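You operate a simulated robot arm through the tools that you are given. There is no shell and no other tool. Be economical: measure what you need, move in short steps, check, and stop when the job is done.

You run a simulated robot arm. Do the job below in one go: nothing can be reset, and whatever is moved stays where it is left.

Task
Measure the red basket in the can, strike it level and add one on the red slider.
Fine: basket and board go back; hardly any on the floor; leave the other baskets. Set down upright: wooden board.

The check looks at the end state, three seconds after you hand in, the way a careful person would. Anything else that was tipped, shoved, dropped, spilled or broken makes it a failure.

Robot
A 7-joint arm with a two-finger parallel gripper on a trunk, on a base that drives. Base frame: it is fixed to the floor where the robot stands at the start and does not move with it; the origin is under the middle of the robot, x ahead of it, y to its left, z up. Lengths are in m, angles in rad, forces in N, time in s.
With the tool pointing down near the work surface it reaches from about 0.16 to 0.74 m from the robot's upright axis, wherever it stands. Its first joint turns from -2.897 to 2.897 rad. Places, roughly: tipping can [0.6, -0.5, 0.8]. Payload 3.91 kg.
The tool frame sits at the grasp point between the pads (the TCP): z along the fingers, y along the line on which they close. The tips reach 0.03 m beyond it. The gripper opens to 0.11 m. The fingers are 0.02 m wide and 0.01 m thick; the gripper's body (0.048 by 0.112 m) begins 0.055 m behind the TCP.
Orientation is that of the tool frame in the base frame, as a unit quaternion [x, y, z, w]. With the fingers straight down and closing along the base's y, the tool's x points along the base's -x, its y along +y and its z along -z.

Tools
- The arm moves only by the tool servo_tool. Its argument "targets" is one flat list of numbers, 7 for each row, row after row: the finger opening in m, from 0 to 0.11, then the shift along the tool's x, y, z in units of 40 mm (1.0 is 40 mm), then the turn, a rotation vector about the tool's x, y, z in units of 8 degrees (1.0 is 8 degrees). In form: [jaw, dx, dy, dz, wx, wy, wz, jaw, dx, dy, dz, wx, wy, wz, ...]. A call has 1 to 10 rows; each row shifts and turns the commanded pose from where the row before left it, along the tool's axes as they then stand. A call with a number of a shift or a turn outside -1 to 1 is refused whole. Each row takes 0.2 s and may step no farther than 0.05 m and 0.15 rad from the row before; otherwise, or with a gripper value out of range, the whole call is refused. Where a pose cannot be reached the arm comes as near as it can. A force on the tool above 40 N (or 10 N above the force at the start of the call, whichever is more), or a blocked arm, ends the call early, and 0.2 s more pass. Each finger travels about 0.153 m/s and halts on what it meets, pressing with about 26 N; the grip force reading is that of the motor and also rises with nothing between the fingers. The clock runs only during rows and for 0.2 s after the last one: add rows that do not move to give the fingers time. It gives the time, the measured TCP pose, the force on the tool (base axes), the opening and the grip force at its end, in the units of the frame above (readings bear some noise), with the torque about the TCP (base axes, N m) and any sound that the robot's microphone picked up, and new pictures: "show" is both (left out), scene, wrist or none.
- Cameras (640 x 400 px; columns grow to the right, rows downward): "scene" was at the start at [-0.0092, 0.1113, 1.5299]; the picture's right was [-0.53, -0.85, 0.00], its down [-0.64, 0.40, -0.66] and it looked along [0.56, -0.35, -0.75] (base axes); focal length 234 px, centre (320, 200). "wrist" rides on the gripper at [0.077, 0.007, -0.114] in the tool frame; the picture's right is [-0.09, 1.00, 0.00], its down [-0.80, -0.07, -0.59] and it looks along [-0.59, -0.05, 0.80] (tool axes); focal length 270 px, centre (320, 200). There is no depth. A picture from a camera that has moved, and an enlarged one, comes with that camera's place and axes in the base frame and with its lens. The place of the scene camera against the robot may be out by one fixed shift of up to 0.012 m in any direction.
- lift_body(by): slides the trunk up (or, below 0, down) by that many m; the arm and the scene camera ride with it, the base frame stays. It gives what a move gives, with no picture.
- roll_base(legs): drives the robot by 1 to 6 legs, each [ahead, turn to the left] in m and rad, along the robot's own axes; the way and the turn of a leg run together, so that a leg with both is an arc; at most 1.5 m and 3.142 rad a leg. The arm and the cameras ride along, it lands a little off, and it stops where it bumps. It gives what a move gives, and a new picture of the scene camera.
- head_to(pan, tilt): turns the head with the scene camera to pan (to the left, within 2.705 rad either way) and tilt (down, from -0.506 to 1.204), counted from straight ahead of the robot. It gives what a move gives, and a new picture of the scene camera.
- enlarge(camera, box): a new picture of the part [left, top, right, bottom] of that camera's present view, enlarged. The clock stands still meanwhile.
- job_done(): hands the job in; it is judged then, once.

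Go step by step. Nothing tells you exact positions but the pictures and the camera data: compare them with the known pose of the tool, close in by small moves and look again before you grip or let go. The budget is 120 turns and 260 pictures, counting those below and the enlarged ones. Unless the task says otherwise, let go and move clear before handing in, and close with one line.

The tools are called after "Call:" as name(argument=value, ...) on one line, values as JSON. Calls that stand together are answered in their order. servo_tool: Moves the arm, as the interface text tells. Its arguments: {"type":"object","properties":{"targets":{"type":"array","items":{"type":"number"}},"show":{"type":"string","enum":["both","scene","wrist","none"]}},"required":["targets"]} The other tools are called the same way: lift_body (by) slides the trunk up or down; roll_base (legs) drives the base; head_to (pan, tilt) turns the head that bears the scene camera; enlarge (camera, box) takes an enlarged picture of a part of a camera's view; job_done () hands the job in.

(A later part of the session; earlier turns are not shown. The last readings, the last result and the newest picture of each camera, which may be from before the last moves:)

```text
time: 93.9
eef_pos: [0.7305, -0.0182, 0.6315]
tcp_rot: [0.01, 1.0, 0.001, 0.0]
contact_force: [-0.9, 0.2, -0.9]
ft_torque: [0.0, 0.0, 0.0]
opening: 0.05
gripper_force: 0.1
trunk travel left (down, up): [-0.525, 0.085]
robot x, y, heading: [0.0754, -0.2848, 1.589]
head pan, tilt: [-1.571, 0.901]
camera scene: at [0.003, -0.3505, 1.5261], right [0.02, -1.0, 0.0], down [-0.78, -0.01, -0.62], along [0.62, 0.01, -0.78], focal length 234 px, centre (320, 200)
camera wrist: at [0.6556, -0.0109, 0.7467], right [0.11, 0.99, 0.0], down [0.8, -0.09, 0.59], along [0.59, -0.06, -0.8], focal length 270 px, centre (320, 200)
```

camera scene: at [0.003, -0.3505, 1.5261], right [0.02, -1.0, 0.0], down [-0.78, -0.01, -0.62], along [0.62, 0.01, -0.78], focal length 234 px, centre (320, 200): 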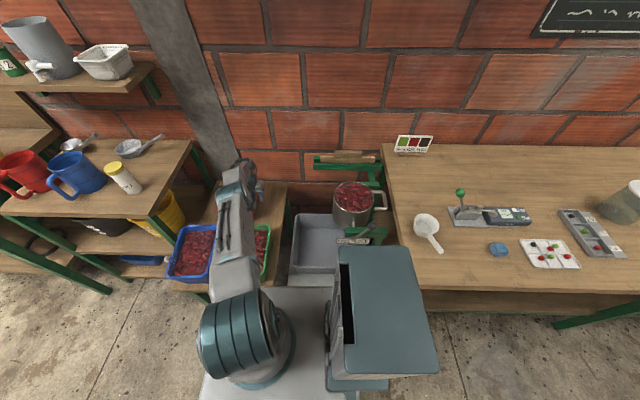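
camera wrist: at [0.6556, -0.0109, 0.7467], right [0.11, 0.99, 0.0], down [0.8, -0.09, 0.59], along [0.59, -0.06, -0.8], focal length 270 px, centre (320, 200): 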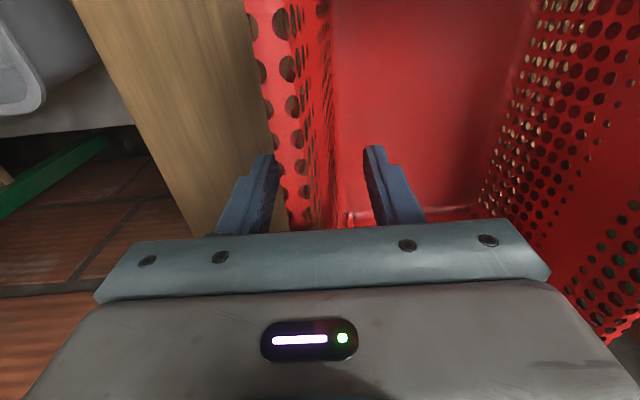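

Call:
servo_tool(targets=[0.06, 0, 0, -0.5, 0, 0, 0, 0.06, 0, 0, -1, 0, 0, 0, 0.06, 0, 0, -1, 0, 0, 0, 0.06, 0, 0, -1, 0, 0, 0, 0.06, 0.3, 0, -1, 0, 0, 0, 0.06, 0.5, 0, -1, 0, 0, 0, 0.06, 0.5, 0, -1, 0, 0, 0], show="wrist")

```text
time: 95.5
eef_pos: [0.6804, -0.0166, 0.8941]
tcp_rot: [0.01, 1.0, 0.002, 0.001]
contact_force: [-0.5, -0.4, 1.1]
ft_torque: [0.0, -0.02, 0.0]
opening: 0.0599
gripper_force: 0.1
trunk travel left (down, up): [-0.525, 0.085]
robot x, y, heading: [0.0769, -0.2758, 1.585]
head pan, tilt: [-1.571, 0.901]
camera wrist: at [0.6037, -0.0093, 1.0087], right [0.11, 0.99, 0.0], down [0.8, -0.09, 0.6], along [0.59, -0.06, -0.8], focal length 270 px, centre (320, 200)
```

wrist: 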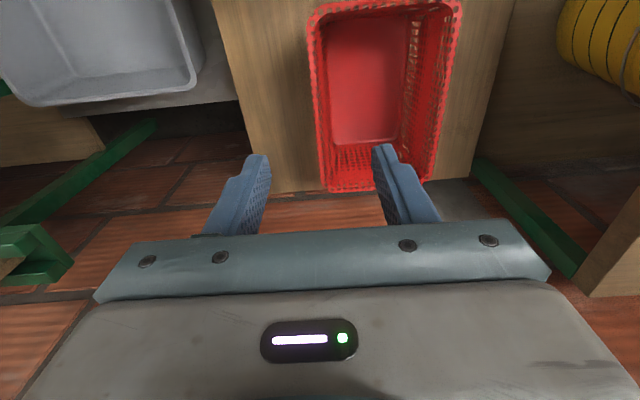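

The basket is back within a few millimetres. Next, the strike board: I'll move over it and turn the tool so the fingers close across its thickness.

Call:
servo_tool(targets=[0.06, 0, -0.9, -0.6, 0, 0, 0, 0.06, 0, -0.9, -0.6, 0, 0, 0, 0.06, 0, -0.9, -0.6, 0, 0, 0, 0.06, 0, -0.9, -0.6, 0, 0, 0, 0.06, 0, -0.9, -0.6, 0, 0, 0, 0.06, 0, -0.9, -0.4, 0, 0, 0, 0.06, 0, -0.9, -0.4, 0, 0, 0, 0.06, 0, 0, 0, 0, 0, 1, 0.06, 0, 0, 0, 0, 0, 1, 0.06, 0, 0, 0, 0, 0, 1], show="none")

Call:
servo_tool(targets=[0.06, 0, 0, 0, 0, 0, 1, 0.06, 0, 0, 0, 0, 0, 1, 0.06, 0, 0, 0, 0, 0, 1, 0.06, 0, 0, 0, 0, 0, 1, 0.06, 0, 0, 0, 0, 0, 1, 0.06, 0, 0, 0, 0, 0, 1, 0.06, 0, 0, 0, 0, 0, 1, 0.06, 0, 0, 0, 0, 0, 1, 0.06, 0, 0, 0, 0, 0, 0.1], show="both")

```text
time: 97.7
eef_pos: [0.6747, -0.2703, 1.0448]
tcp_rot: [0.218, 0.976, 0.002, 0.0]
contact_force: [0.2, 1.7, -0.4]
ft_torque: [0.0, 0.02, 0.01]
opening: 0.0599
gripper_force: 0.0
trunk travel left (down, up): [-0.525, 0.085]
robot x, y, heading: [0.0772, -0.2767, 1.586]
head pan, tilt: [-1.571, 0.901]
```

```text
time: 99.7
eef_pos: [0.6745, -0.2685, 1.0443]
tcp_rot: [0.707, 0.707, 0.001, -0.001]
contact_force: [0.4, -0.4, 0.0]
ft_torque: [-0.04, -0.02, 0.01]
opening: 0.06
gripper_force: 0.0
trunk travel left (down, up): [-0.525, 0.085]
robot x, y, heading: [0.0747, -0.2798, 1.584]
head pan, tilt: [-1.571, 0.901]
camera scene: at [0.0029, -0.3507, 1.5261], right [0.02, -1.0, 0.0], down [-0.78, -0.01, -0.62], along [0.62, 0.01, -0.78], focal length 234 px, centre (320, 200)
camera wrist: at [0.6822, -0.1936, 1.1586], right [1.0, -0.09, 0.0], down [-0.07, -0.8, 0.59], along [-0.05, -0.59, -0.81], focal length 270 px, centre (320, 200)
```

scene: 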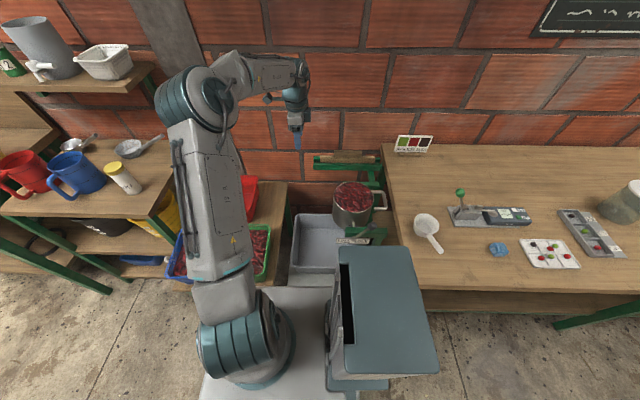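
wrist: 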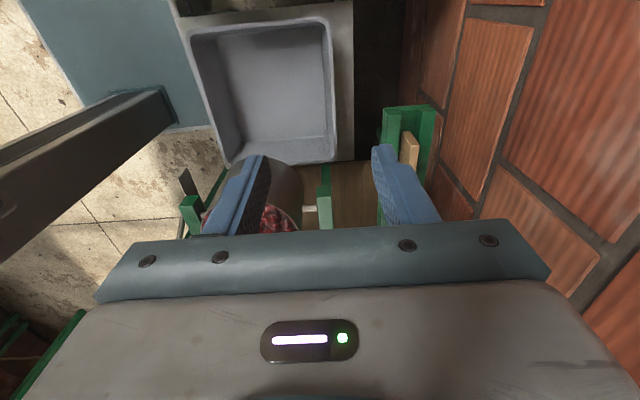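

Call:
servo_tool(targets=[0.06, 0, 0.8, 0, 0, 0, 0, 0.06, 0, 0.8, 0, 0, 0, 0, 0.06, 0, 0.8, 0, 0, 0, 0, 0.06, 0, 0, 0, 0, 0, 0], show="none")

Call:
enlarge(camera="wrist", box=[240, 60, 440, 230])

Call:
enlarge(camera="scene", box=[295, 130, 415, 230])

```text
time: 100.7
eef_pos: [0.7718, -0.2711, 1.0436]
tcp_rot: [0.706, 0.708, 0.001, -0.002]
contact_force: [-0.3, 1.0, -0.7]
ft_torque: [0.01, -0.02, -0.03]
opening: 0.0601
gripper_force: 0.0
trunk travel left (down, up): [-0.525, 0.085]
robot x, y, heading: [0.0728, -0.2755, 1.59]
head pan, tilt: [-1.571, 0.901]
```

```text
2.35 times, centred on (340, 145) of wrist
camera zoom: at [0.7786, -0.1953, 1.1588], right [1.0, -0.09, 0.0], down [-0.07, -0.8, 0.59], along [-0.05, -0.59, -0.81], focal length 636 px, centre (273, 329)
```

zoom: 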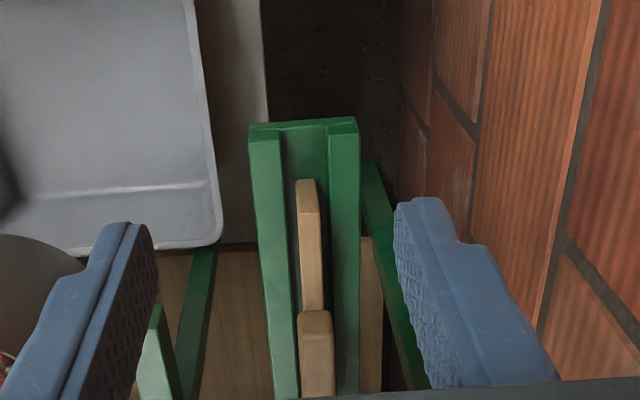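

```text
4.00 times, centred on (355, 180) of scene
camera zoom: at [0.003, -0.3507, 1.5262], right [0.02, -1.0, 0.0], down [-0.78, -0.01, -0.62], along [0.62, 0.01, -0.78], focal length 936 px, centre (180, 280)
```

zoom: 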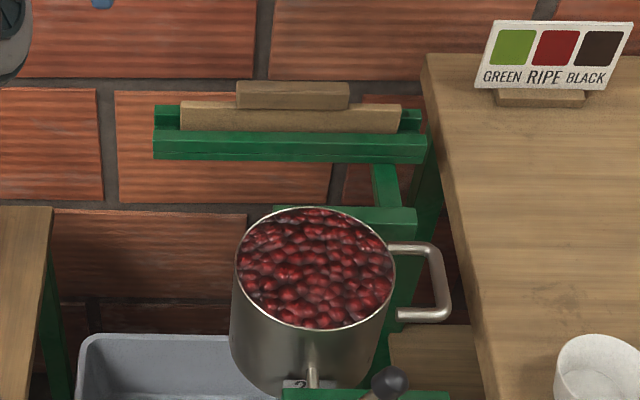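

The board stands loosely in a green trough with its handle on top, around x=0.786, y -0.39 to -0.52, top z≈0.88. I'll go above its middle.

Call:
servo_tool(targets=[0.045, -0.9, 0.07, 0.4, 0, 0, 0, 0.045, -0.9, 0.07, 0.4, 0, 0, 0, 0.045, -0.9, 0.07, 0.5, 0, 0, 0, 0.045, -0.9, 0.07, 0.5, 0, 0, 0, 0.045, -0.9, 0.07, 0.5, 0, 0, 0, 0.045, -0.1, 0, 0, 0, 0, 0, 0.045, 0, 0, 0, 0, 0, 0], show="both")

```text
time: 102.3
eef_pos: [0.7665, -0.4502, 0.9497]
tcp_rot: [0.707, 0.707, 0.001, -0.001]
contact_force: [-0.2, 0.4, 0.8]
ft_torque: [-0.01, 0.01, 0.02]
opening: 0.0449
gripper_force: 0.2
out of reach, approached as far as the arm can: row 4, 5
trunk travel left (down, up): [-0.525, 0.085]
robot x, y, heading: [0.0747, -0.2781, 1.592]
head pan, tilt: [-1.571, 0.901]
camera scene: at [0.0029, -0.3506, 1.5261], right [0.02, -1.0, 0.0], down [-0.78, -0.01, -0.62], along [0.62, 0.01, -0.78], focal length 234 px, centre (320, 200)
camera wrist: at [0.7731, -0.3726, 1.0644], right [1.0, -0.09, 0.0], down [-0.07, -0.8, 0.59], along [-0.05, -0.59, -0.81], focal length 270 px, centre (320, 200)
```

scene: 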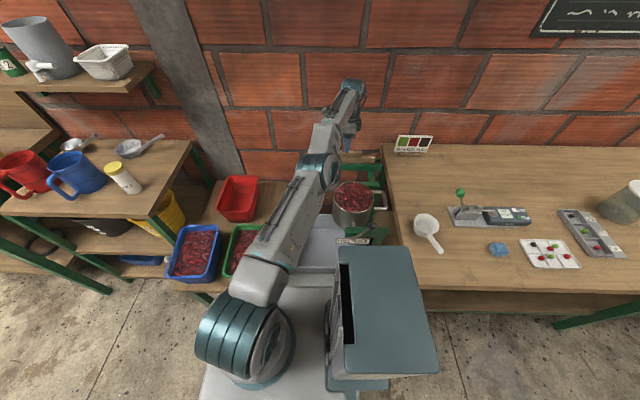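
wrist: 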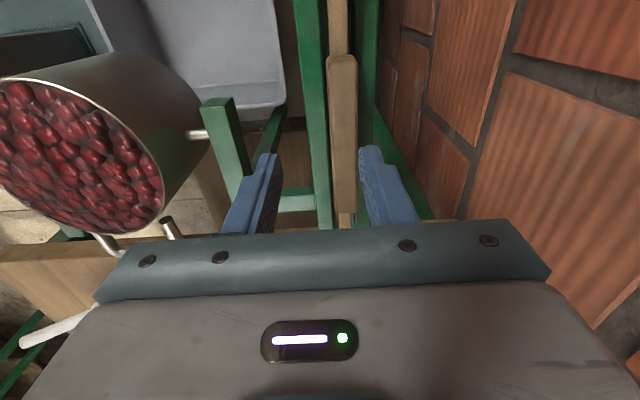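

The arm is at its reach limit at this height. I'll raise the tool, then lower the trunk so that the reach improves.

Call:
servo_tool(targets=[0.045, 0, 0, -0.9, 0, 0, 0, 0.045, 0, 0, -0.9, 0, 0, 0, 0.045, 0, 0, -0.9, 0, 0, 0, 0.045, 0, 0, -0.9, 0, 0, 0], show="none")

Call:
lift_body(by=-0.15)

```text
time: 103.3
eef_pos: [0.7412, -0.4394, 1.0858]
tcp_rot: [0.706, 0.708, 0.001, 0.0]
contact_force: [0.4, 0.6, -0.2]
ft_torque: [-0.01, -0.01, 0.01]
opening: 0.0451
gripper_force: 0.1
out of reach, approached as far as the arm can: row 1, 2, 3, 4
trunk travel left (down, up): [-0.525, 0.085]
robot x, y, heading: [0.0733, -0.2796, 1.591]
head pan, tilt: [-1.571, 0.901]
```

```text
time: 105.1
eef_pos: [0.7412, -0.4384, 0.9357]
tcp_rot: [0.707, 0.707, 0.003, 0.0]
contact_force: [-0.1, -0.1, 0.5]
ft_torque: [-0.02, -0.02, 0.01]
opening: 0.0447
gripper_force: 0.0
trunk travel left (down, up): [-0.375, 0.235]
robot x, y, heading: [0.0747, -0.2774, 1.589]
head pan, tilt: [-1.571, 0.901]
```

Lower turned out worse for reach; the arm stretches farther when working lower relative to the trunk. I'll raise the trunk fully instead.

Call:
lift_body(by=0.235)

Call:
servo_tool(targets=[0.045, 0, 0, 0.9, 0, 0, 0, 0.045, 0, 0, 0.9, 0, 0, 0, 0.045, 0, 0, 0.9, 0, 0, 0, 0.045, 0, 0, 0.9, 0, 0, 0, 0.045, 0, 0, 0.9, 0, 0, 0, 0.045, -0.3, 0.6, 0.5, 0, 0, 0, 0.045, -0.3, 0.5, 0, 0, 0, 0, 0.045, 0, 0, 0, 0, 0, 0], show="wrist")

```text
time: 107.5
eef_pos: [0.7407, -0.4374, 1.1716]
tcp_rot: [0.706, 0.708, 0.002, -0.001]
contact_force: [-0.5, 0.2, -0.3]
ft_torque: [-0.02, 0.02, -0.01]
opening: 0.0451
gripper_force: 0.1
trunk travel left (down, up): [-0.61, 0.0]
robot x, y, heading: [0.0732, -0.2785, 1.592]
head pan, tilt: [-1.571, 0.901]
```

```text
time: 109.3
eef_pos: [0.7683, -0.4551, 0.9706]
tcp_rot: [0.707, 0.707, 0.002, 0.0]
contact_force: [0.0, 0.1, 0.2]
ft_torque: [0.04, 0.03, -0.02]
opening: 0.0448
gripper_force: 0.0
out of reach, approached as far as the arm can: row 7
trunk travel left (down, up): [-0.61, 0.0]
robot x, y, heading: [0.0735, -0.2762, 1.588]
head pan, tilt: [-1.571, 0.901]
camera wrist: at [0.776, -0.3782, 1.0862], right [1.0, -0.09, 0.0], down [-0.07, -0.8, 0.59], along [-0.05, -0.59, -0.81], focal length 270 px, centre (320, 200)
```

wrist: 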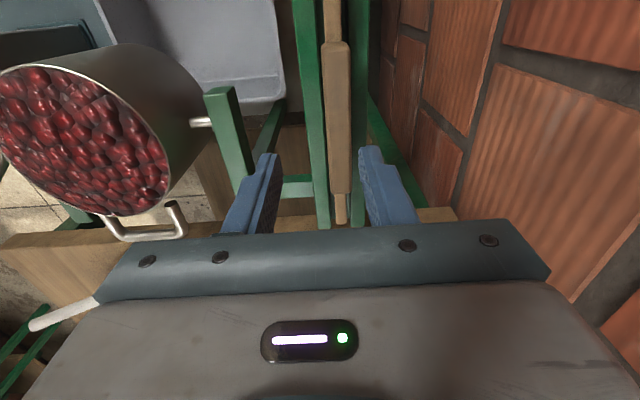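

Call:
servo_tool(targets=[0.045, 0.9, 0.3, 0.5, 0, 0, 0, 0.045, 0.2, 0, 0.5, 0, 0, 0, 0.045, 0, 0, 0, 0, 0, 0], show="wrist")

```text
time: 110.1
eef_pos: [0.7818, -0.4101, 0.9319]
tcp_rot: [0.706, 0.708, 0.002, -0.001]
contact_force: [0.0, 0.6, -0.3]
ft_torque: [0.02, 0.02, -0.05]
opening: 0.0448
gripper_force: 0.2
trunk travel left (down, up): [-0.61, 0.0]
robot x, y, heading: [0.0738, -0.2772, 1.595]
head pan, tilt: [-1.571, 0.901]
camera wrist: at [0.7885, -0.3332, 1.0469], right [1.0, -0.09, 0.0], down [-0.07, -0.8, 0.59], along [-0.05, -0.59, -0.81], focal length 270 px, centre (320, 200)
```

wrist: 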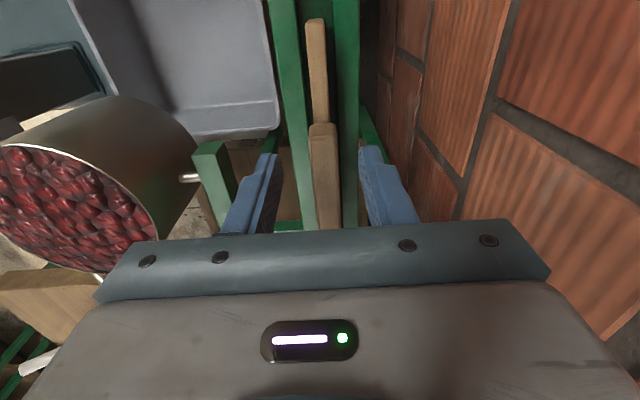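

Call:
servo_tool(targets=[0.045, -0.35, 0.05, 0.2, 0, 0, 0, 0.045, -0.35, 0.05, 0.2, 0, 0, 0, 0.045, 0, 0, 0, 0, 0, 0], show="wrist")

```text
time: 110.9
eef_pos: [0.7725, -0.4339, 0.9175]
tcp_rot: [0.707, 0.707, 0.001, -0.001]
contact_force: [-0.5, -0.3, -0.2]
ft_torque: [-0.01, 0.0, -0.01]
opening: 0.0452
gripper_force: 0.0
out of reach, approached as far as the arm can: row 1, 2
trunk travel left (down, up): [-0.61, 0.0]
robot x, y, heading: [0.0774, -0.2802, 1.593]
head pan, tilt: [-1.571, 0.901]
camera wrist: at [0.7806, -0.3575, 1.0316], right [1.0, -0.09, 0.0], down [-0.07, -0.8, 0.59], along [-0.05, -0.59, -0.81], focal length 270 px, centre (320, 200)
```

wrist: 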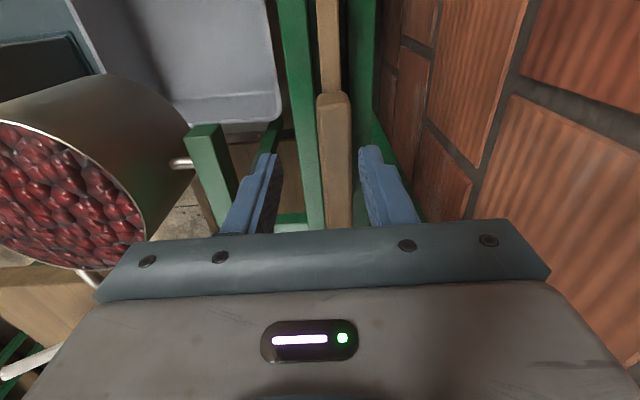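

Call:
servo_tool(targets=[0.045, 0.6, -0.05, 0, 0, 0, 0, 0.045, 0, 0, 0.4, 0, 0, 0, 0.045, 0, 0, 0, 0, 0, 0], show="wrist")

```text
time: 111.7
eef_pos: [0.7701, -0.4096, 0.9009]
tcp_rot: [0.706, 0.708, 0.001, -0.001]
contact_force: [-0.8, -0.3, -0.2]
ft_torque: [0.0, 0.0, 0.0]
opening: 0.045
gripper_force: 0.0
trunk travel left (down, up): [-0.61, 0.0]
robot x, y, heading: [0.0759, -0.2809, 1.59]
head pan, tilt: [-1.571, 0.901]
camera wrist: at [0.7784, -0.3325, 1.0163], right [1.0, -0.09, 0.0], down [-0.07, -0.8, 0.59], along [-0.05, -0.59, -0.81], focal length 270 px, centre (320, 200)
```

wrist: 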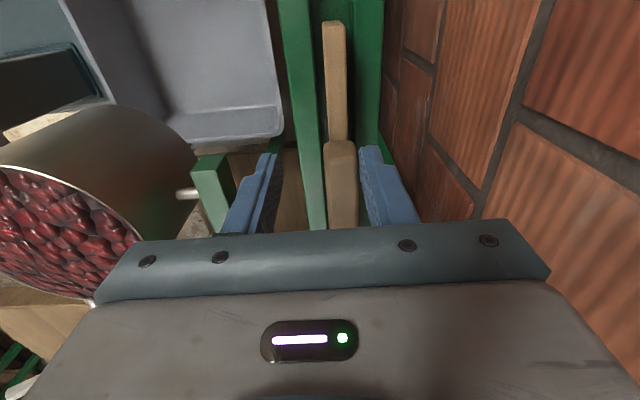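

Call:
servo_tool(targets=[0.045, 0, 0.38, 0, 0, 0, 0, 0.045, 0, 0, 0, 0, 0, 0], show="wrist")

```text
time: 112.3
eef_pos: [0.7803, -0.4067, 0.9005]
tcp_rot: [0.706, 0.708, 0.002, -0.001]
contact_force: [0.6, -0.5, -0.4]
ft_torque: [-0.01, 0.01, 0.0]
opening: 0.0449
gripper_force: 0.1
out of reach, approached as far as the arm can: row 1
trunk travel left (down, up): [-0.61, 0.0]
robot x, y, heading: [0.0756, -0.2789, 1.588]
head pan, tilt: [-1.571, 0.901]
camera wrist: at [0.7878, -0.3306, 1.0167], right [1.0, -0.09, 0.0], down [-0.07, -0.8, 0.59], along [-0.05, -0.59, -0.81], focal length 270 px, centre (320, 200)
```

wrist: 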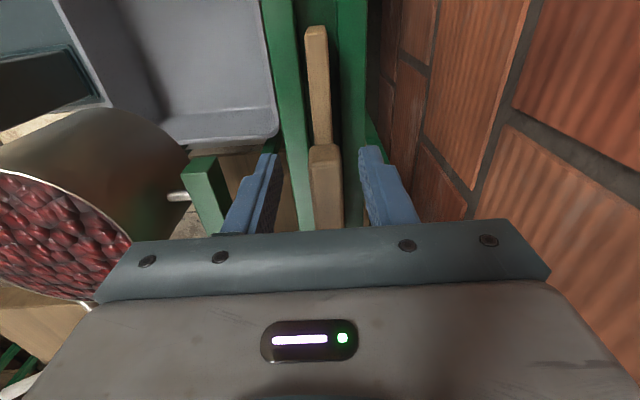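

Call:
servo_tool(targets=[0.045, 0.05, 0.05, 0.25, 0, 0, 0, 0.045, 0, 0.05, 0.25, 0, 0, 0, 0.045, 0, 0.05, 0.1, 0, 0, 0, 0.045, 0, 0, 0, 0, 0, 0], show="wrist")

Call:
enlarge(camera="scene", box=[295, 130, 415, 230])

```text
time: 113.3
eef_pos: [0.7789, -0.4027, 0.8775]
tcp_rot: [0.706, 0.708, 0.002, -0.001]
contact_force: [0.3, 0.8, 0.2]
ft_torque: [0.0, -0.04, -0.03]
opening: 0.0451
gripper_force: 0.0
out of reach, approached as far as the arm can: row 2
trunk travel left (down, up): [-0.61, 0.0]
robot x, y, heading: [0.0755, -0.2776, 1.589]
head pan, tilt: [-1.571, 0.901]
camera wrist: at [0.7867, -0.3265, 0.9925], right [1.0, -0.09, 0.0], down [-0.07, -0.8, 0.59], along [-0.05, -0.59, -0.81], focal length 270 px, centre (320, 200)
```

wrist: 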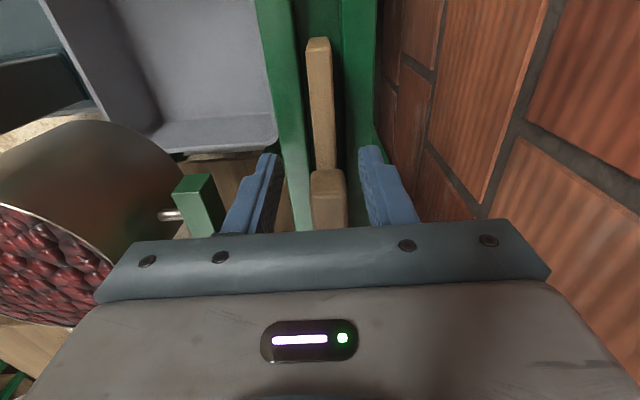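

```text
4.00 times, centred on (355, 180) of scene
camera zoom: at [0.003, -0.3508, 1.6111], right [0.02, -1.0, 0.0], down [-0.78, -0.01, -0.62], along [0.62, 0.01, -0.78], focal length 936 px, centre (180, 280)
```

zoom: 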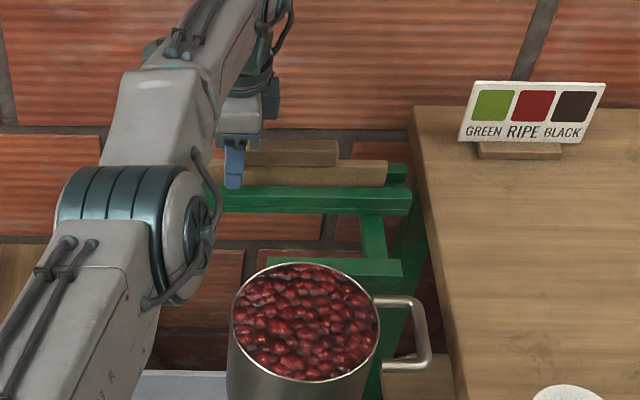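

Call:
servo_tool(targets=[0.045, -0.25, 0, 0, 0, 0, 0, 0.045, 0, 0, 0, 0, 0, 0, 0.03, 0, 0, 0, 0, 0, 0, 0.0, 0, 0, 0, 0, 0, 0, 0.0, 0, 0, 0, 0, 0, 0, 0.0, 0, 0, 0, 0, 0, 0], show="wrist")

```text
time: 114.7
eef_pos: [0.776, -0.4126, 0.878]
tcp_rot: [0.707, 0.707, 0.003, 0.0]
contact_force: [10.8, -1.9, 0.4]
ft_torque: [-0.05, -0.55, -0.27]
opening: 0.0196
gripper_force: 26.2
out of reach, approached as far as the arm can: row 1
trunk travel left (down, up): [-0.61, 0.0]
robot x, y, heading: [0.0737, -0.2773, 1.585]
head pan, tilt: [-1.571, 0.901]
camera wrist: at [0.7836, -0.3357, 0.9932], right [1.0, -0.09, 0.0], down [-0.07, -0.8, 0.59], along [-0.05, -0.59, -0.81], focal length 270 px, centre (320, 200)
```

wrist: 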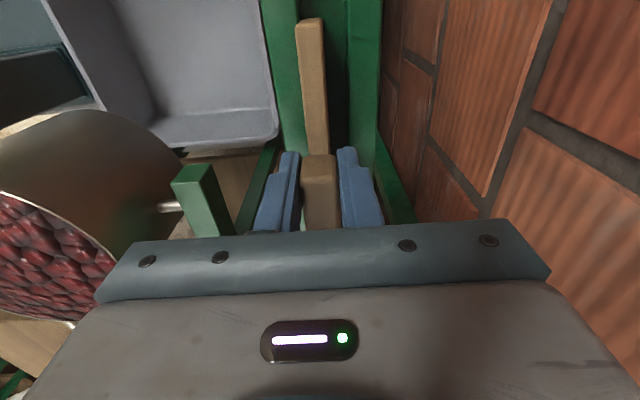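

Gripped the handle. Lifting it straight out of the trough.

Call:
servo_tool(targets=[0, 0, 0, -0.5, 0, 0, 0, 0, 0, 0, -0.5, 0, 0, 0, 0, 0, 0, -0.5, 0, 0, 0, 0, 0, 0, -0.5, 0, 0, 0, 0, 0, 0, -0.5, 0, 0, 0, 0, 0, 0, 0, 0, 0, 0], show="both")

Call:
enlarge(camera="scene", box=[295, 130, 415, 230])

```text
time: 116.1
eef_pos: [0.7778, -0.4129, 0.9789]
tcp_rot: [0.706, 0.708, 0.0, -0.002]
contact_force: [-1.0, -0.2, -0.9]
ft_torque: [0.03, 0.0, 0.01]
opening: 0.0198
gripper_force: 26.3
out of reach, approached as far as the arm can: row 3
trunk travel left (down, up): [-0.61, 0.0]
robot x, y, heading: [0.075, -0.2777, 1.586]
head pan, tilt: [-1.571, 0.901]
camera scene: at [0.0032, -0.3508, 1.6111], right [0.02, -1.0, 0.0], down [-0.78, -0.01, -0.62], along [0.62, 0.01, -0.78], focal length 234 px, centre (320, 200)
camera wrist: at [0.7861, -0.3364, 1.0937], right [1.0, -0.09, 0.0], down [-0.07, -0.8, 0.59], along [-0.05, -0.59, -0.81], focal length 270 px, centre (320, 200)
```

scene: 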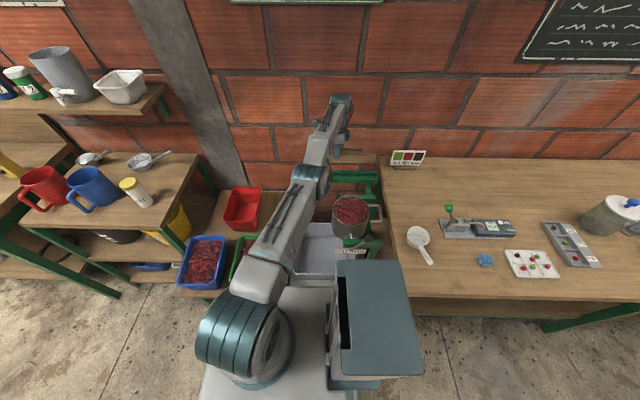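
wrist: 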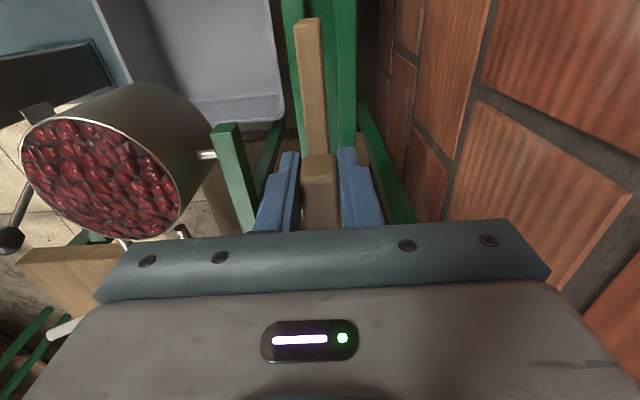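

```text
4.00 times, centred on (355, 180) of scene
camera zoom: at [0.0032, -0.3508, 1.6111], right [0.02, -1.0, 0.0], down [-0.78, -0.01, -0.62], along [0.62, 0.01, -0.78], focal length 936 px, centre (180, 280)
```

zoom: 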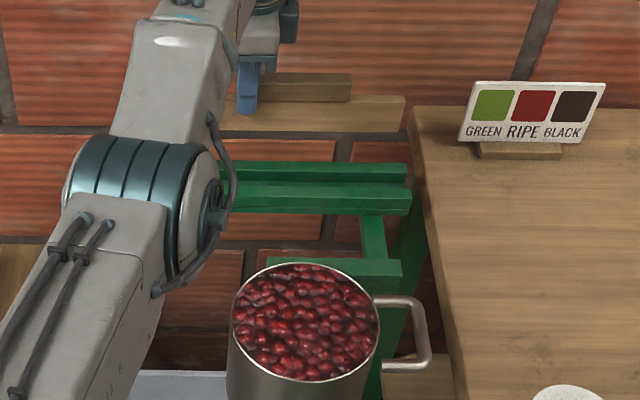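

The board is out; its lower edge is about 0.069 m below the tool point. I'll move clear and turn it 90° so I can sweep toward +y, over the tub.

Call:
servo_tool(targets=[0, 0.1, -0.5, -0.4, 0, 0, 0, 0, 0.2, -0.9, -0.4, 0, 0, 0, 0, 0.2, -0.9, -0.4, 0, 0, 0, 0, 0.2, -0.9, -0.2, 0, 0, 0, 0, 0.2, -0.9, 0, 0, 0, 0, 0, 0, 0, 0, 0, 0, -1, 0, 0, 0, 0, 0, 0, -1, 0, 0, 0, 0, 0, 0, -1, 0, 0, 0, 0, 0, 0, -1, 0, 0, 0, 0, 0, 0, -1], show="none")

Call:
servo_tool(targets=[0, 0, 0, 0, 0, 0, -1, 0, 0, 0, 0, 0, 0, -1, 0, 0, 0, 0, 0, 0, -1, 0, 0, 0, 0, 0, 0, -1, 0, 0, 0, 0, 0, 0, -1, 0, 0, 0, 0, 0, 0, -1, 0, 0, 0, 0, 0, 0, -0.25, 0, 0, 0, 0, 0, 0, 0], show="both")

```text
time: 118.3
eef_pos: [0.7724, -0.418, 1.0408]
tcp_rot: [0.42, 0.908, 0.001, -0.001]
contact_force: [-0.4, 0.6, -1.2]
ft_torque: [0.03, 0.02, 0.01]
opening: 0.0198
gripper_force: 26.3
out of reach, approached as far as the arm can: row 1, 2, 3, 4, 5
trunk travel left (down, up): [-0.61, 0.0]
robot x, y, heading: [0.0744, -0.2755, 1.588]
head pan, tilt: [-1.571, 0.901]
```

```text
time: 120.1
eef_pos: [0.7721, -0.4199, 1.0411]
tcp_rot: [-0.002, 1.0, 0.001, 0.0]
contact_force: [0.0, -0.2, -1.6]
ft_torque: [-0.02, 0.02, -0.02]
opening: 0.0196
gripper_force: 26.4
trunk travel left (down, up): [-0.61, 0.0]
robot x, y, heading: [0.0753, -0.2801, 1.595]
head pan, tilt: [-1.571, 0.901]
camera scene: at [0.0032, -0.3508, 1.6111], right [0.02, -1.0, 0.0], down [-0.78, -0.01, -0.62], along [0.62, 0.01, -0.78], focal length 234 px, centre (320, 200)
camera wrist: at [0.696, -0.4135, 1.1556], right [0.09, 1.0, 0.0], down [0.8, -0.07, 0.59], along [0.59, -0.05, -0.81], focal length 270 px, centre (320, 200)
```

scene: 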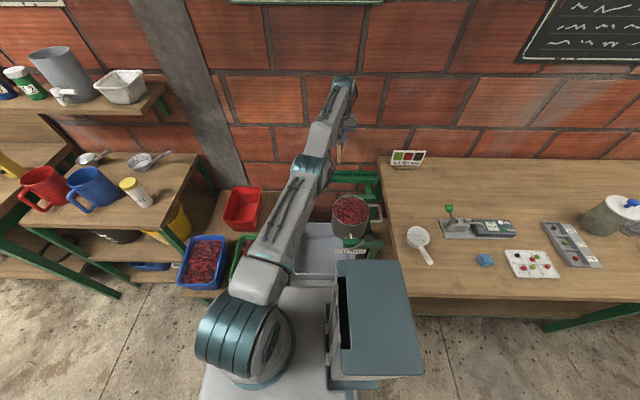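
wrist: 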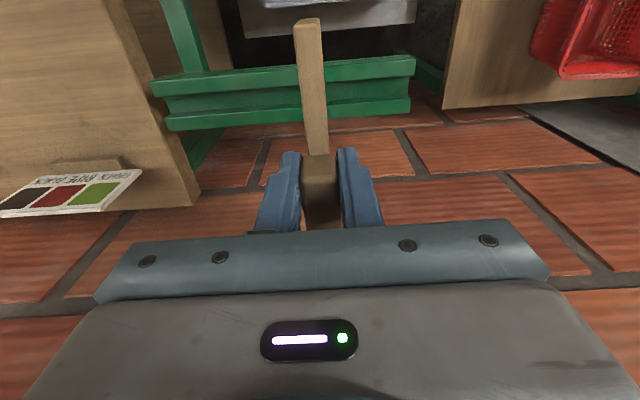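

Call:
servo_tool(targets=[0, 0.9, 0, 0, 0, 0, 0, 0, 0.9, 0, 0, 0, 0, 0, 0, 0.9, 0, 0, 0, 0, 0, 0, 0.9, 0, 0, 0, 0, 0], show="none")

```text
time: 121.1
eef_pos: [0.7636, -0.4462, 1.0509]
tcp_rot: [-0.001, 1.0, 0.002, 0.0]
contact_force: [-0.4, -0.1, -2.2]
ft_torque: [0.03, 0.08, -0.02]
opening: 0.0197
gripper_force: 25.8
out of reach, approached as far as the arm can: row 1, 2, 3, 4
trunk travel left (down, up): [-0.61, 0.0]
robot x, y, heading: [0.0721, -0.279, 1.587]
head pan, tilt: [-1.571, 0.901]
```

Call:
servo_tool(targets=[0, 0, 0, 0, 0, 0, 0, 0, 0.6, 0.4, 0, 0, 0, 0, 0, 0.6, 0.4, 0, 0, 0, 0], show="scene")

```text
time: 121.9
eef_pos: [0.7661, -0.4333, 1.0595]
tcp_rot: [-0.001, 1.0, 0.002, 0.0]
contact_force: [0.6, -0.4, -1.2]
ft_torque: [-0.04, 0.04, 0.0]
opening: 0.0199
gripper_force: 25.6
out of reach, approached as far as the arm can: row 2, 3
trunk travel left (down, up): [-0.61, 0.0]
robot x, y, heading: [0.0757, -0.2784, 1.592]
head pan, tilt: [-1.571, 0.901]
camera scene: at [0.0032, -0.3505, 1.6112], right [0.02, -1.0, 0.0], down [-0.78, -0.01, -0.62], along [0.62, 0.01, -0.78], focal length 234 px, centre (320, 200)
```

scene: 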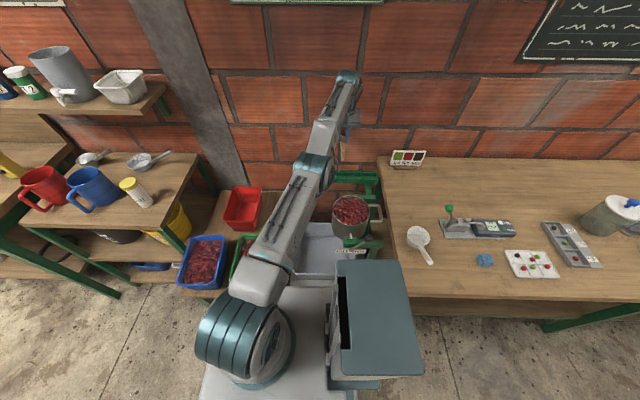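

The arm is stuck at full stretch. I'll tip the tool outward a little to bring the wrist in and bend the elbow.

Call:
servo_tool(targets=[0, 0, 0, 0, 0, -1, 0, 0, 0, 0, 0, 0, -1, 0, 0, 0.5, 0, 0, 0, 0, 0, 0, 0.5, 0, 0, 0, 0, 0], show="none")

```text
time: 122.9
eef_pos: [0.8133, -0.4568, 1.0672]
tcp_rot: [-0.001, 0.99, 0.001, 0.142]
contact_force: [-14.1, 3.1, 3.8]
ft_torque: [0.15, -0.15, 0.54]
opening: 0.0213
gripper_force: 25.9
out of reach, approached as far as the arm can: row 1, 2, 3, 4
trunk travel left (down, up): [-0.61, 0.0]
robot x, y, heading: [0.0763, -0.2791, 1.588]
head pan, tilt: [-1.571, 0.901]
```

Call:
servo_tool(targets=[0, 0.6, 0, 0, 0, 1, 0, 0, 0.6, 0, 0, 0, 1, 0, 0, 0.9, 0, 0, 0, 0, 0, 0, 0.9, 0, 0, 0, 0, 0], show="none")

```text
time: 123.9
eef_pos: [0.752, -0.4712, 1.0619]
tcp_rot: [-0.001, 1.0, 0.002, 0.0]
contact_force: [0.0, -0.1, -0.9]
ft_torque: [0.0, 0.03, -0.01]
opening: 0.0198
gripper_force: 25.9
out of reach, approached as far as the arm can: row 2, 3, 4
trunk travel left (down, up): [-0.61, 0.0]
robot x, y, heading: [0.0749, -0.2792, 1.589]
head pan, tilt: [-1.571, 0.901]
```

Call:
servo_tool(targets=[0, 0.9, 0.35, 0, 0, 0, 0, 0, 0.9, 0.35, 0, 0, 0, 0, 0, 0.9, 0.35, 0, 0, 0, 0, 0, 0.9, 0.35, 0, 0, 0, 0], show="none")

```text
time: 124.9
eef_pos: [0.7503, -0.4708, 1.075]
tcp_rot: [-0.001, 1.0, 0.002, 0.001]
contact_force: [-0.1, 0.0, -1.0]
ft_torque: [0.0, 0.06, -0.01]
opening: 0.0195
gripper_force: 25.7
out of reach, approached as far as the arm can: row 1, 2, 3, 4
trunk travel left (down, up): [-0.61, 0.0]
robot x, y, heading: [0.0725, -0.28, 1.59]
head pan, tilt: [-1.571, 0.901]
```

Call:
servo_tool(targets=[0, 0.8, 0.3, -0.6, 0, 0, 0, 0, 0.8, 0.3, -0.6, 0, 0, 0, 0, 0.8, 0.3, -0.6, 0, 0, 0, 0, 0.8, 0.3, -0.6, 0, 0, 0], show="none")

```text
time: 125.9
eef_pos: [0.7212, -0.4582, 1.1983]
tcp_rot: [0.0, 1.0, 0.003, 0.0]
contact_force: [-0.2, 0.4, 0.4]
ft_torque: [0.01, 0.05, 0.01]
opening: 0.0196
gripper_force: 25.7
out of reach, approached as far as the arm can: row 1, 2, 3, 4
trunk travel left (down, up): [-0.61, 0.0]
robot x, y, heading: [0.0767, -0.2806, 1.59]
head pan, tilt: [-1.571, 0.901]
```

Call:
servo_tool(targets=[0, 0.8, 0.3, -0.4, 0, 0, 0, 0, 0.8, 0.3, -0.4, 0, 0, 0, 0, 0.8, 0.3, -0.4, 0, 0, 0], show="scene")

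```text
time: 126.7
eef_pos: [0.6921, -0.4474, 1.2735]
tcp_rot: [-0.002, 1.0, 0.001, 0.0]
contact_force: [-0.5, -0.1, -0.8]
ft_torque: [0.0, 0.01, -0.02]
opening: 0.0198
gripper_force: 25.9
out of reach, approached as far as the arm can: row 1, 2, 3
trunk travel left (down, up): [-0.61, 0.0]
robot x, y, heading: [0.0727, -0.2784, 1.585]
head pan, tilt: [-1.571, 0.901]
camera scene: at [0.0026, -0.3507, 1.6111], right [0.02, -1.0, 0.0], down [-0.78, -0.01, -0.62], along [0.62, 0.01, -0.78], focal length 234 px, centre (320, 200)
```

scene: 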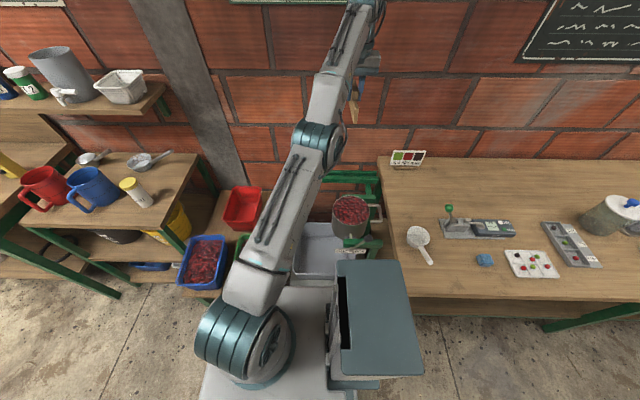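

Call:
servo_tool(targets=[0, 0.9, 0.32, 0.4, 0, 0, 0, 0, 0.9, 0.32, 0.4, 0, 0, 0, 0, 0.9, 0.32, 0.4, 0, 0, 0, 0, 0, 0, 0, 0, 0, 0], show="none")

```text
time: 127.7
eef_pos: [0.6932, -0.4483, 1.2729]
tcp_rot: [-0.001, 1.0, 0.001, 0.0]
contact_force: [0.2, 0.3, -1.7]
ft_torque: [-0.02, 0.03, 0.02]
opening: 0.0194
gripper_force: 25.8
out of reach, approached as far as the arm can: row 1, 2, 3
trunk travel left (down, up): [-0.61, 0.0]
robot x, y, heading: [0.0745, -0.2771, 1.59]
head pan, tilt: [-1.571, 0.901]
```

Call:
enlarge(camera="scene", box=[180, 0, 440, 400])

```text
1.00 times, centred on (310, 200) of scene
camera zoom: at [0.003, -0.3508, 1.6111], right [0.02, -1.0, 0.0], down [-0.78, -0.01, -0.62], along [0.62, 0.01, -0.78], focal length 234 px, centre (330, 200)
```

zoom: 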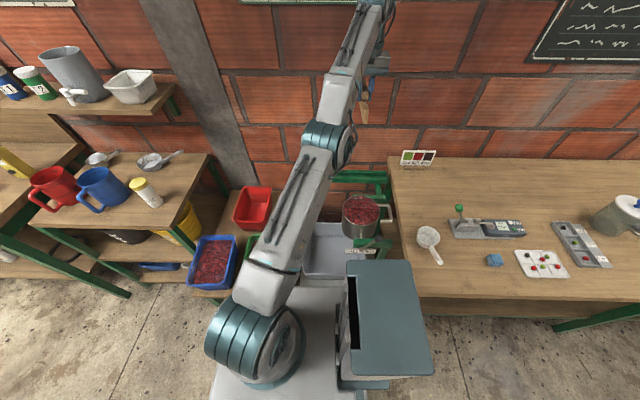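

Call:
servo_tool(targets=[0, 0.95, 0.3, -0.4, 0, 0, 0, 0, 0.95, 0.3, -0.4, 0, 0, 0, 0, 0.95, 0.3, -0.4, 0, 0, 0, 0, 0.95, 0.3, -0.2, 0, 0, 0], show="none")

```text
time: 128.7
eef_pos: [0.6613, -0.4509, 1.3322]
tcp_rot: [-0.002, 1.0, 0.001, 0.0]
contact_force: [0.2, 0.3, -1.4]
ft_torque: [0.0, 0.01, -0.01]
opening: 0.0194
gripper_force: 26.0
out of reach, approached as far as the arm can: row 1, 2, 3, 4
trunk travel left (down, up): [-0.61, 0.0]
robot x, y, heading: [0.0781, -0.2807, 1.587]
head pan, tilt: [-1.571, 0.901]
```

Call:
servo_tool(targets=[0, 0.04, 0.012, 0.02, 0, 0, 0, 0, 0.04, 0.012, 0.02, 0, 0, 0, 0, 0.04, 0.012, 0.02, 0, 0, 0, 0, 0.04, 0.012, 0.02, 0, 0, 0, 0, 0.04, 0.012, 0.02, 0, 0, 0, 0, 0.04, 0.012, 0.02, 0, 0, 0, 0, 0.08, 0.024, 0.04, 0, 0, 0, 0, 0.08, 0.024, 0.04, 0, 0, 0, 0, 0.15, 0.05, 0.07, 0, 0, 0, 0, 0.15, 0.05, 0.07, 0, 0, 0], show="none")

```text
time: 130.9
eef_pos: [0.6329, -0.4414, 1.3198]
tcp_rot: [-0.001, 1.0, 0.001, 0.001]
contact_force: [0.4, 0.9, -0.9]
ft_torque: [-0.01, 0.05, -0.04]
opening: 0.0199
gripper_force: 26.2
out of reach, approached as far as the arm can: row 1
trunk travel left (down, up): [-0.61, 0.0]
robot x, y, heading: [0.0745, -0.2795, 1.588]
head pan, tilt: [-1.571, 0.901]
```

Small steps freed the elbow. Now to above the start of the sweep.

Call:
servo_tool(targets=[0, 0.3, 0, 0, 0, 0, 0, 0, 0.5, -0.1, 0.5, 0, 0, 0, 0, 0.55, -0.4, 0.7, 0, 0, 0, 0, 0.55, -0.4, 0.7, 0, 0, 0, 0, 0.55, -0.4, 0.7, 0, 0, 0, 0, 0, -0.4, 0.9, 0, 0, 0, 0, 0, -0.4, 0.9, 0, 0, 0, 0, 0, -0.4, 0.9, 0, 0, 0, 0, 0, -0.4, 0.9, 0, 0, 0, 0, 0, 0, 0.9, 0, 0, 0], show="both")

Call:
enlarge(camera="scene", box=[295, 120, 435, 250])

```text
time: 133.1
eef_pos: [0.5367, -0.5558, 1.0332]
tcp_rot: [-0.001, 1.0, 0.002, 0.0]
contact_force: [0.3, -0.1, -0.5]
ft_torque: [-0.02, 0.05, 0.0]
opening: 0.0196
gripper_force: 26.1
trunk travel left (down, up): [-0.61, 0.0]
robot x, y, heading: [0.0705, -0.2778, 1.592]
head pan, tilt: [-1.571, 0.901]
camera scene: at [0.0034, -0.351, 1.6112], right [0.02, -1.0, 0.0], down [-0.78, -0.01, -0.62], along [0.62, 0.01, -0.78], focal length 234 px, centre (320, 200)
camera wrist: at [0.4604, -0.5489, 1.1482], right [0.09, 1.0, 0.0], down [0.8, -0.07, 0.59], along [0.59, -0.05, -0.8], focal length 270 px, centre (320, 200)
```

scene: 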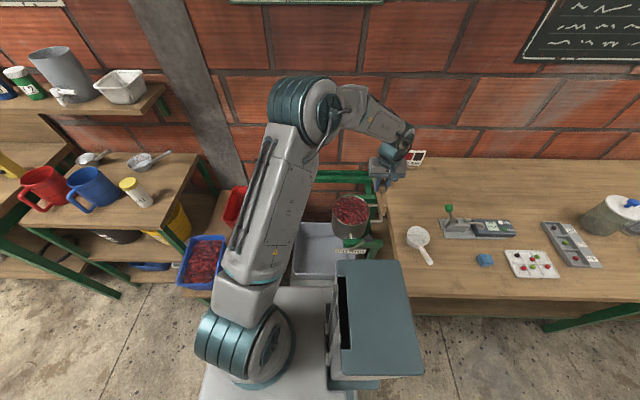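
wrist: 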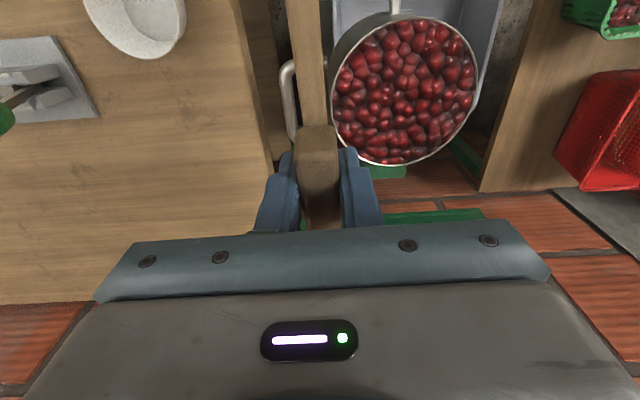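

```text
3.08 times, centred on (365, 185) of scene
camera zoom: at [0.0034, -0.351, 1.6112], right [0.02, -1.0, 0.0], down [-0.78, -0.01, -0.62], along [0.62, 0.01, -0.78], focal length 720 px, centre (182, 246)
```

zoom: 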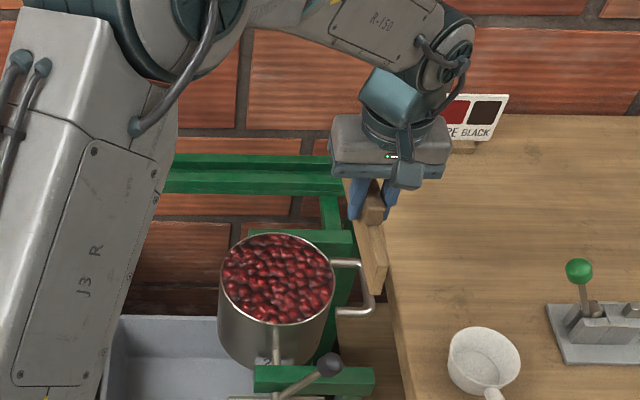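

The board is lined up beside the can. I'll lower it onto the near-bench part of the rim to find the rim by touch.

Call:
servo_tool(targets=[0, 0, 0.35, 0.6, 0, 0, 0, 0, 0, 0.35, 0.6, 0, 0, 0, 0, 0, 0, 0.5, 0, 0, 0, 0, 0, 0, 0.2, 0, 0, 0, 0, 0, 0, 0, 0, 0, 0], show="none")

Call:
enlarge(camera="scene", box=[315, 150, 415, 250])

Call:
enlarge(camera="wrist", box=[220, 0, 480, 240])

```text
time: 134.3
eef_pos: [0.5358, -0.5299, 0.9599]
tcp_rot: [-0.001, 1.0, 0.002, 0.0]
contact_force: [0.4, -0.6, -0.2]
ft_torque: [-0.05, 0.05, 0.02]
opening: 0.0196
gripper_force: 25.6
trunk travel left (down, up): [-0.61, 0.0]
robot x, y, heading: [0.0724, -0.279, 1.591]
head pan, tilt: [-1.571, 0.901]
```

```text
4.00 times, centred on (365, 200) of scene
camera zoom: at [0.0028, -0.3508, 1.6111], right [0.02, -1.0, 0.0], down [-0.78, -0.01, -0.62], along [0.62, 0.01, -0.78], focal length 936 px, centre (140, 200)
```

zoom: 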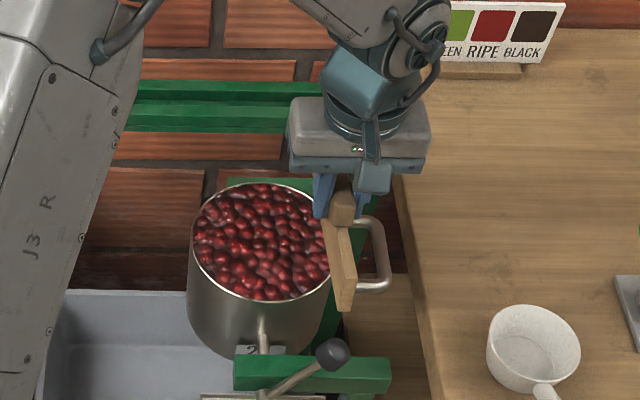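

```text
1.67 times, centred on (350, 120) of wrist
camera zoom: at [0.4594, -0.522, 1.0739], right [0.09, 1.0, 0.0], down [0.8, -0.07, 0.6], along [0.59, -0.05, -0.8], focal length 450 px, centre (270, 333)
```

zoom: 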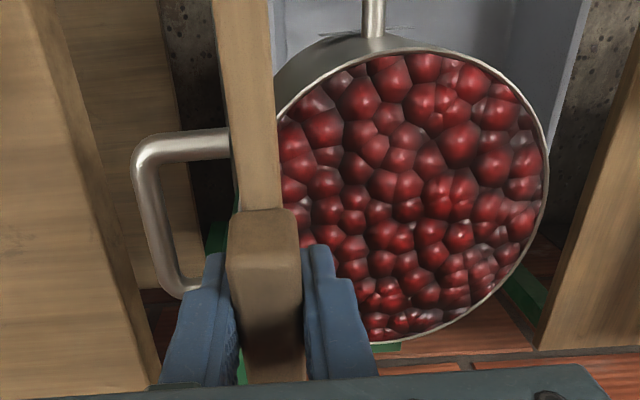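

Call:
servo_tool(targets=[0, 0, 0, 0.2, 0, 0, 0, 0, 0, 0, 0.15, 0, 0, 0, 0, 0, 0, 0, 0, 0, 0], show="none")

Call:
servo_tool(targets=[0, 0, 0, 0.06, 0, 0, 0, 0, 0, 0, 0.06, 0, 0, 0], show="none")

Call:
enlarge(camera="scene", box=[335, 170, 395, 220])

```text
time: 135.1
eef_pos: [0.5349, -0.5274, 0.943]
tcp_rot: [-0.001, 1.0, 0.002, 0.0]
contact_force: [0.3, 0.2, -1.3]
ft_torque: [0.03, 0.03, 0.0]
opening: 0.0194
gripper_force: 26.4
trunk travel left (down, up): [-0.61, 0.0]
robot x, y, heading: [0.0735, -0.2789, 1.588]
head pan, tilt: [-1.571, 0.901]
```

```text
time: 135.7
eef_pos: [0.5358, -0.5292, 0.9405]
tcp_rot: [-0.002, 1.0, 0.0, 0.001]
contact_force: [0.1, -0.6, -1.5]
ft_torque: [0.01, -0.01, 0.06]
opening: 0.0194
gripper_force: 25.5
trunk travel left (down, up): [-0.61, 0.0]
robot x, y, heading: [0.0742, -0.2779, 1.584]
head pan, tilt: [-1.571, 0.901]
```

```text
8.00 times, centred on (365, 195) of scene
camera zoom: at [0.0029, -0.3509, 1.6111], right [0.02, -1.0, 0.0], down [-0.78, -0.01, -0.62], along [0.62, 0.01, -0.78], focal length 1871 px, centre (-40, 240)
```

zoom: 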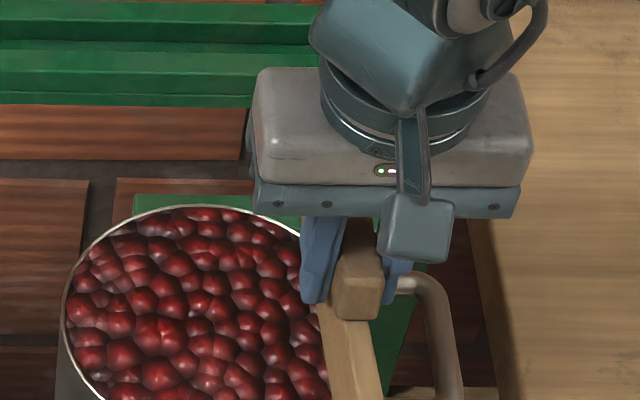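

Call:
servo_tool(targets=[0, 0, 0, 0.05, 0, 0, 0, 0, 0, 0, 0.05, 0, 0, 0], show="none")

Call:
servo_tool(targets=[0, 0, 0, 0.05, 0, 0, 0], show="none")

```text
time: 136.3
eef_pos: [0.5353, -0.53, 0.9369]
tcp_rot: [-0.002, 1.0, 0.001, 0.002]
contact_force: [-3.5, 0.4, 12.1]
ft_torque: [0.08, -0.69, 0.05]
opening: 0.0199
gripper_force: 26.0
trunk travel left (down, up): [-0.61, 0.0]
robot x, y, heading: [0.074, -0.2758, 1.592]
head pan, tilt: [-1.571, 0.901]
```

```text
time: 136.7
eef_pos: [0.5351, -0.5277, 0.9356]
tcp_rot: [0.001, 1.0, 0.0, 0.001]
contact_force: [-3.4, -0.7, 12.3]
ft_torque: [-0.03, -0.67, -0.06]
opening: 0.0198
gripper_force: 25.7
trunk travel left (down, up): [-0.61, 0.0]
robot x, y, heading: [0.0754, -0.2784, 1.588]
head pan, tilt: [-1.571, 0.901]
```

Contact at tool z≈0.937, but only on the far side of the rim, so the board droops slightly. I'll level it a little and touch again.

Call:
servo_tool(targets=[0, 0, 0, -0.15, 0, 0, 0, 0, 0, 0, 0, 0, -0.2, 0, 0, 0, 0, 0, 0, 0, 0], show="none")

Call:
servo_tool(targets=[0, 0, 0, 0.08, 0, 0, 0, 0, 0, 0, 0.04, 0, 0, 0], show="none")

Call:
servo_tool(targets=[0, 0, 0, 0.04, 0, 0, 0], show="none")

```text
time: 137.5
eef_pos: [0.5367, -0.5283, 0.9387]
tcp_rot: [-0.001, 1.0, 0.003, 0.014]
contact_force: [0.1, 1.0, -1.7]
ft_torque: [-0.01, 0.03, 0.02]
opening: 0.0194
gripper_force: 26.2
trunk travel left (down, up): [-0.61, 0.0]
robot x, y, heading: [0.0729, -0.2817, 1.588]
head pan, tilt: [-1.571, 0.901]
```

```text
time: 138.1
eef_pos: [0.5356, -0.5273, 0.9358]
tcp_rot: [-0.001, 1.0, 0.001, 0.015]
contact_force: [0.2, 0.7, -0.6]
ft_torque: [0.09, 0.04, 0.01]
opening: 0.0195
gripper_force: 25.8
trunk travel left (down, up): [-0.61, 0.0]
robot x, y, heading: [0.0769, -0.2746, 1.591]
head pan, tilt: [-1.571, 0.901]
```

```text
time: 138.5
eef_pos: [0.5361, -0.5272, 0.9344]
tcp_rot: [-0.001, 1.0, 0.002, 0.015]
contact_force: [0.0, -0.1, -1.0]
ft_torque: [0.01, 0.03, 0.01]
opening: 0.0196
gripper_force: 26.0
trunk travel left (down, up): [-0.61, 0.0]
robot x, y, heading: [0.0755, -0.2744, 1.588]
head pan, tilt: [-1.571, 0.901]
```

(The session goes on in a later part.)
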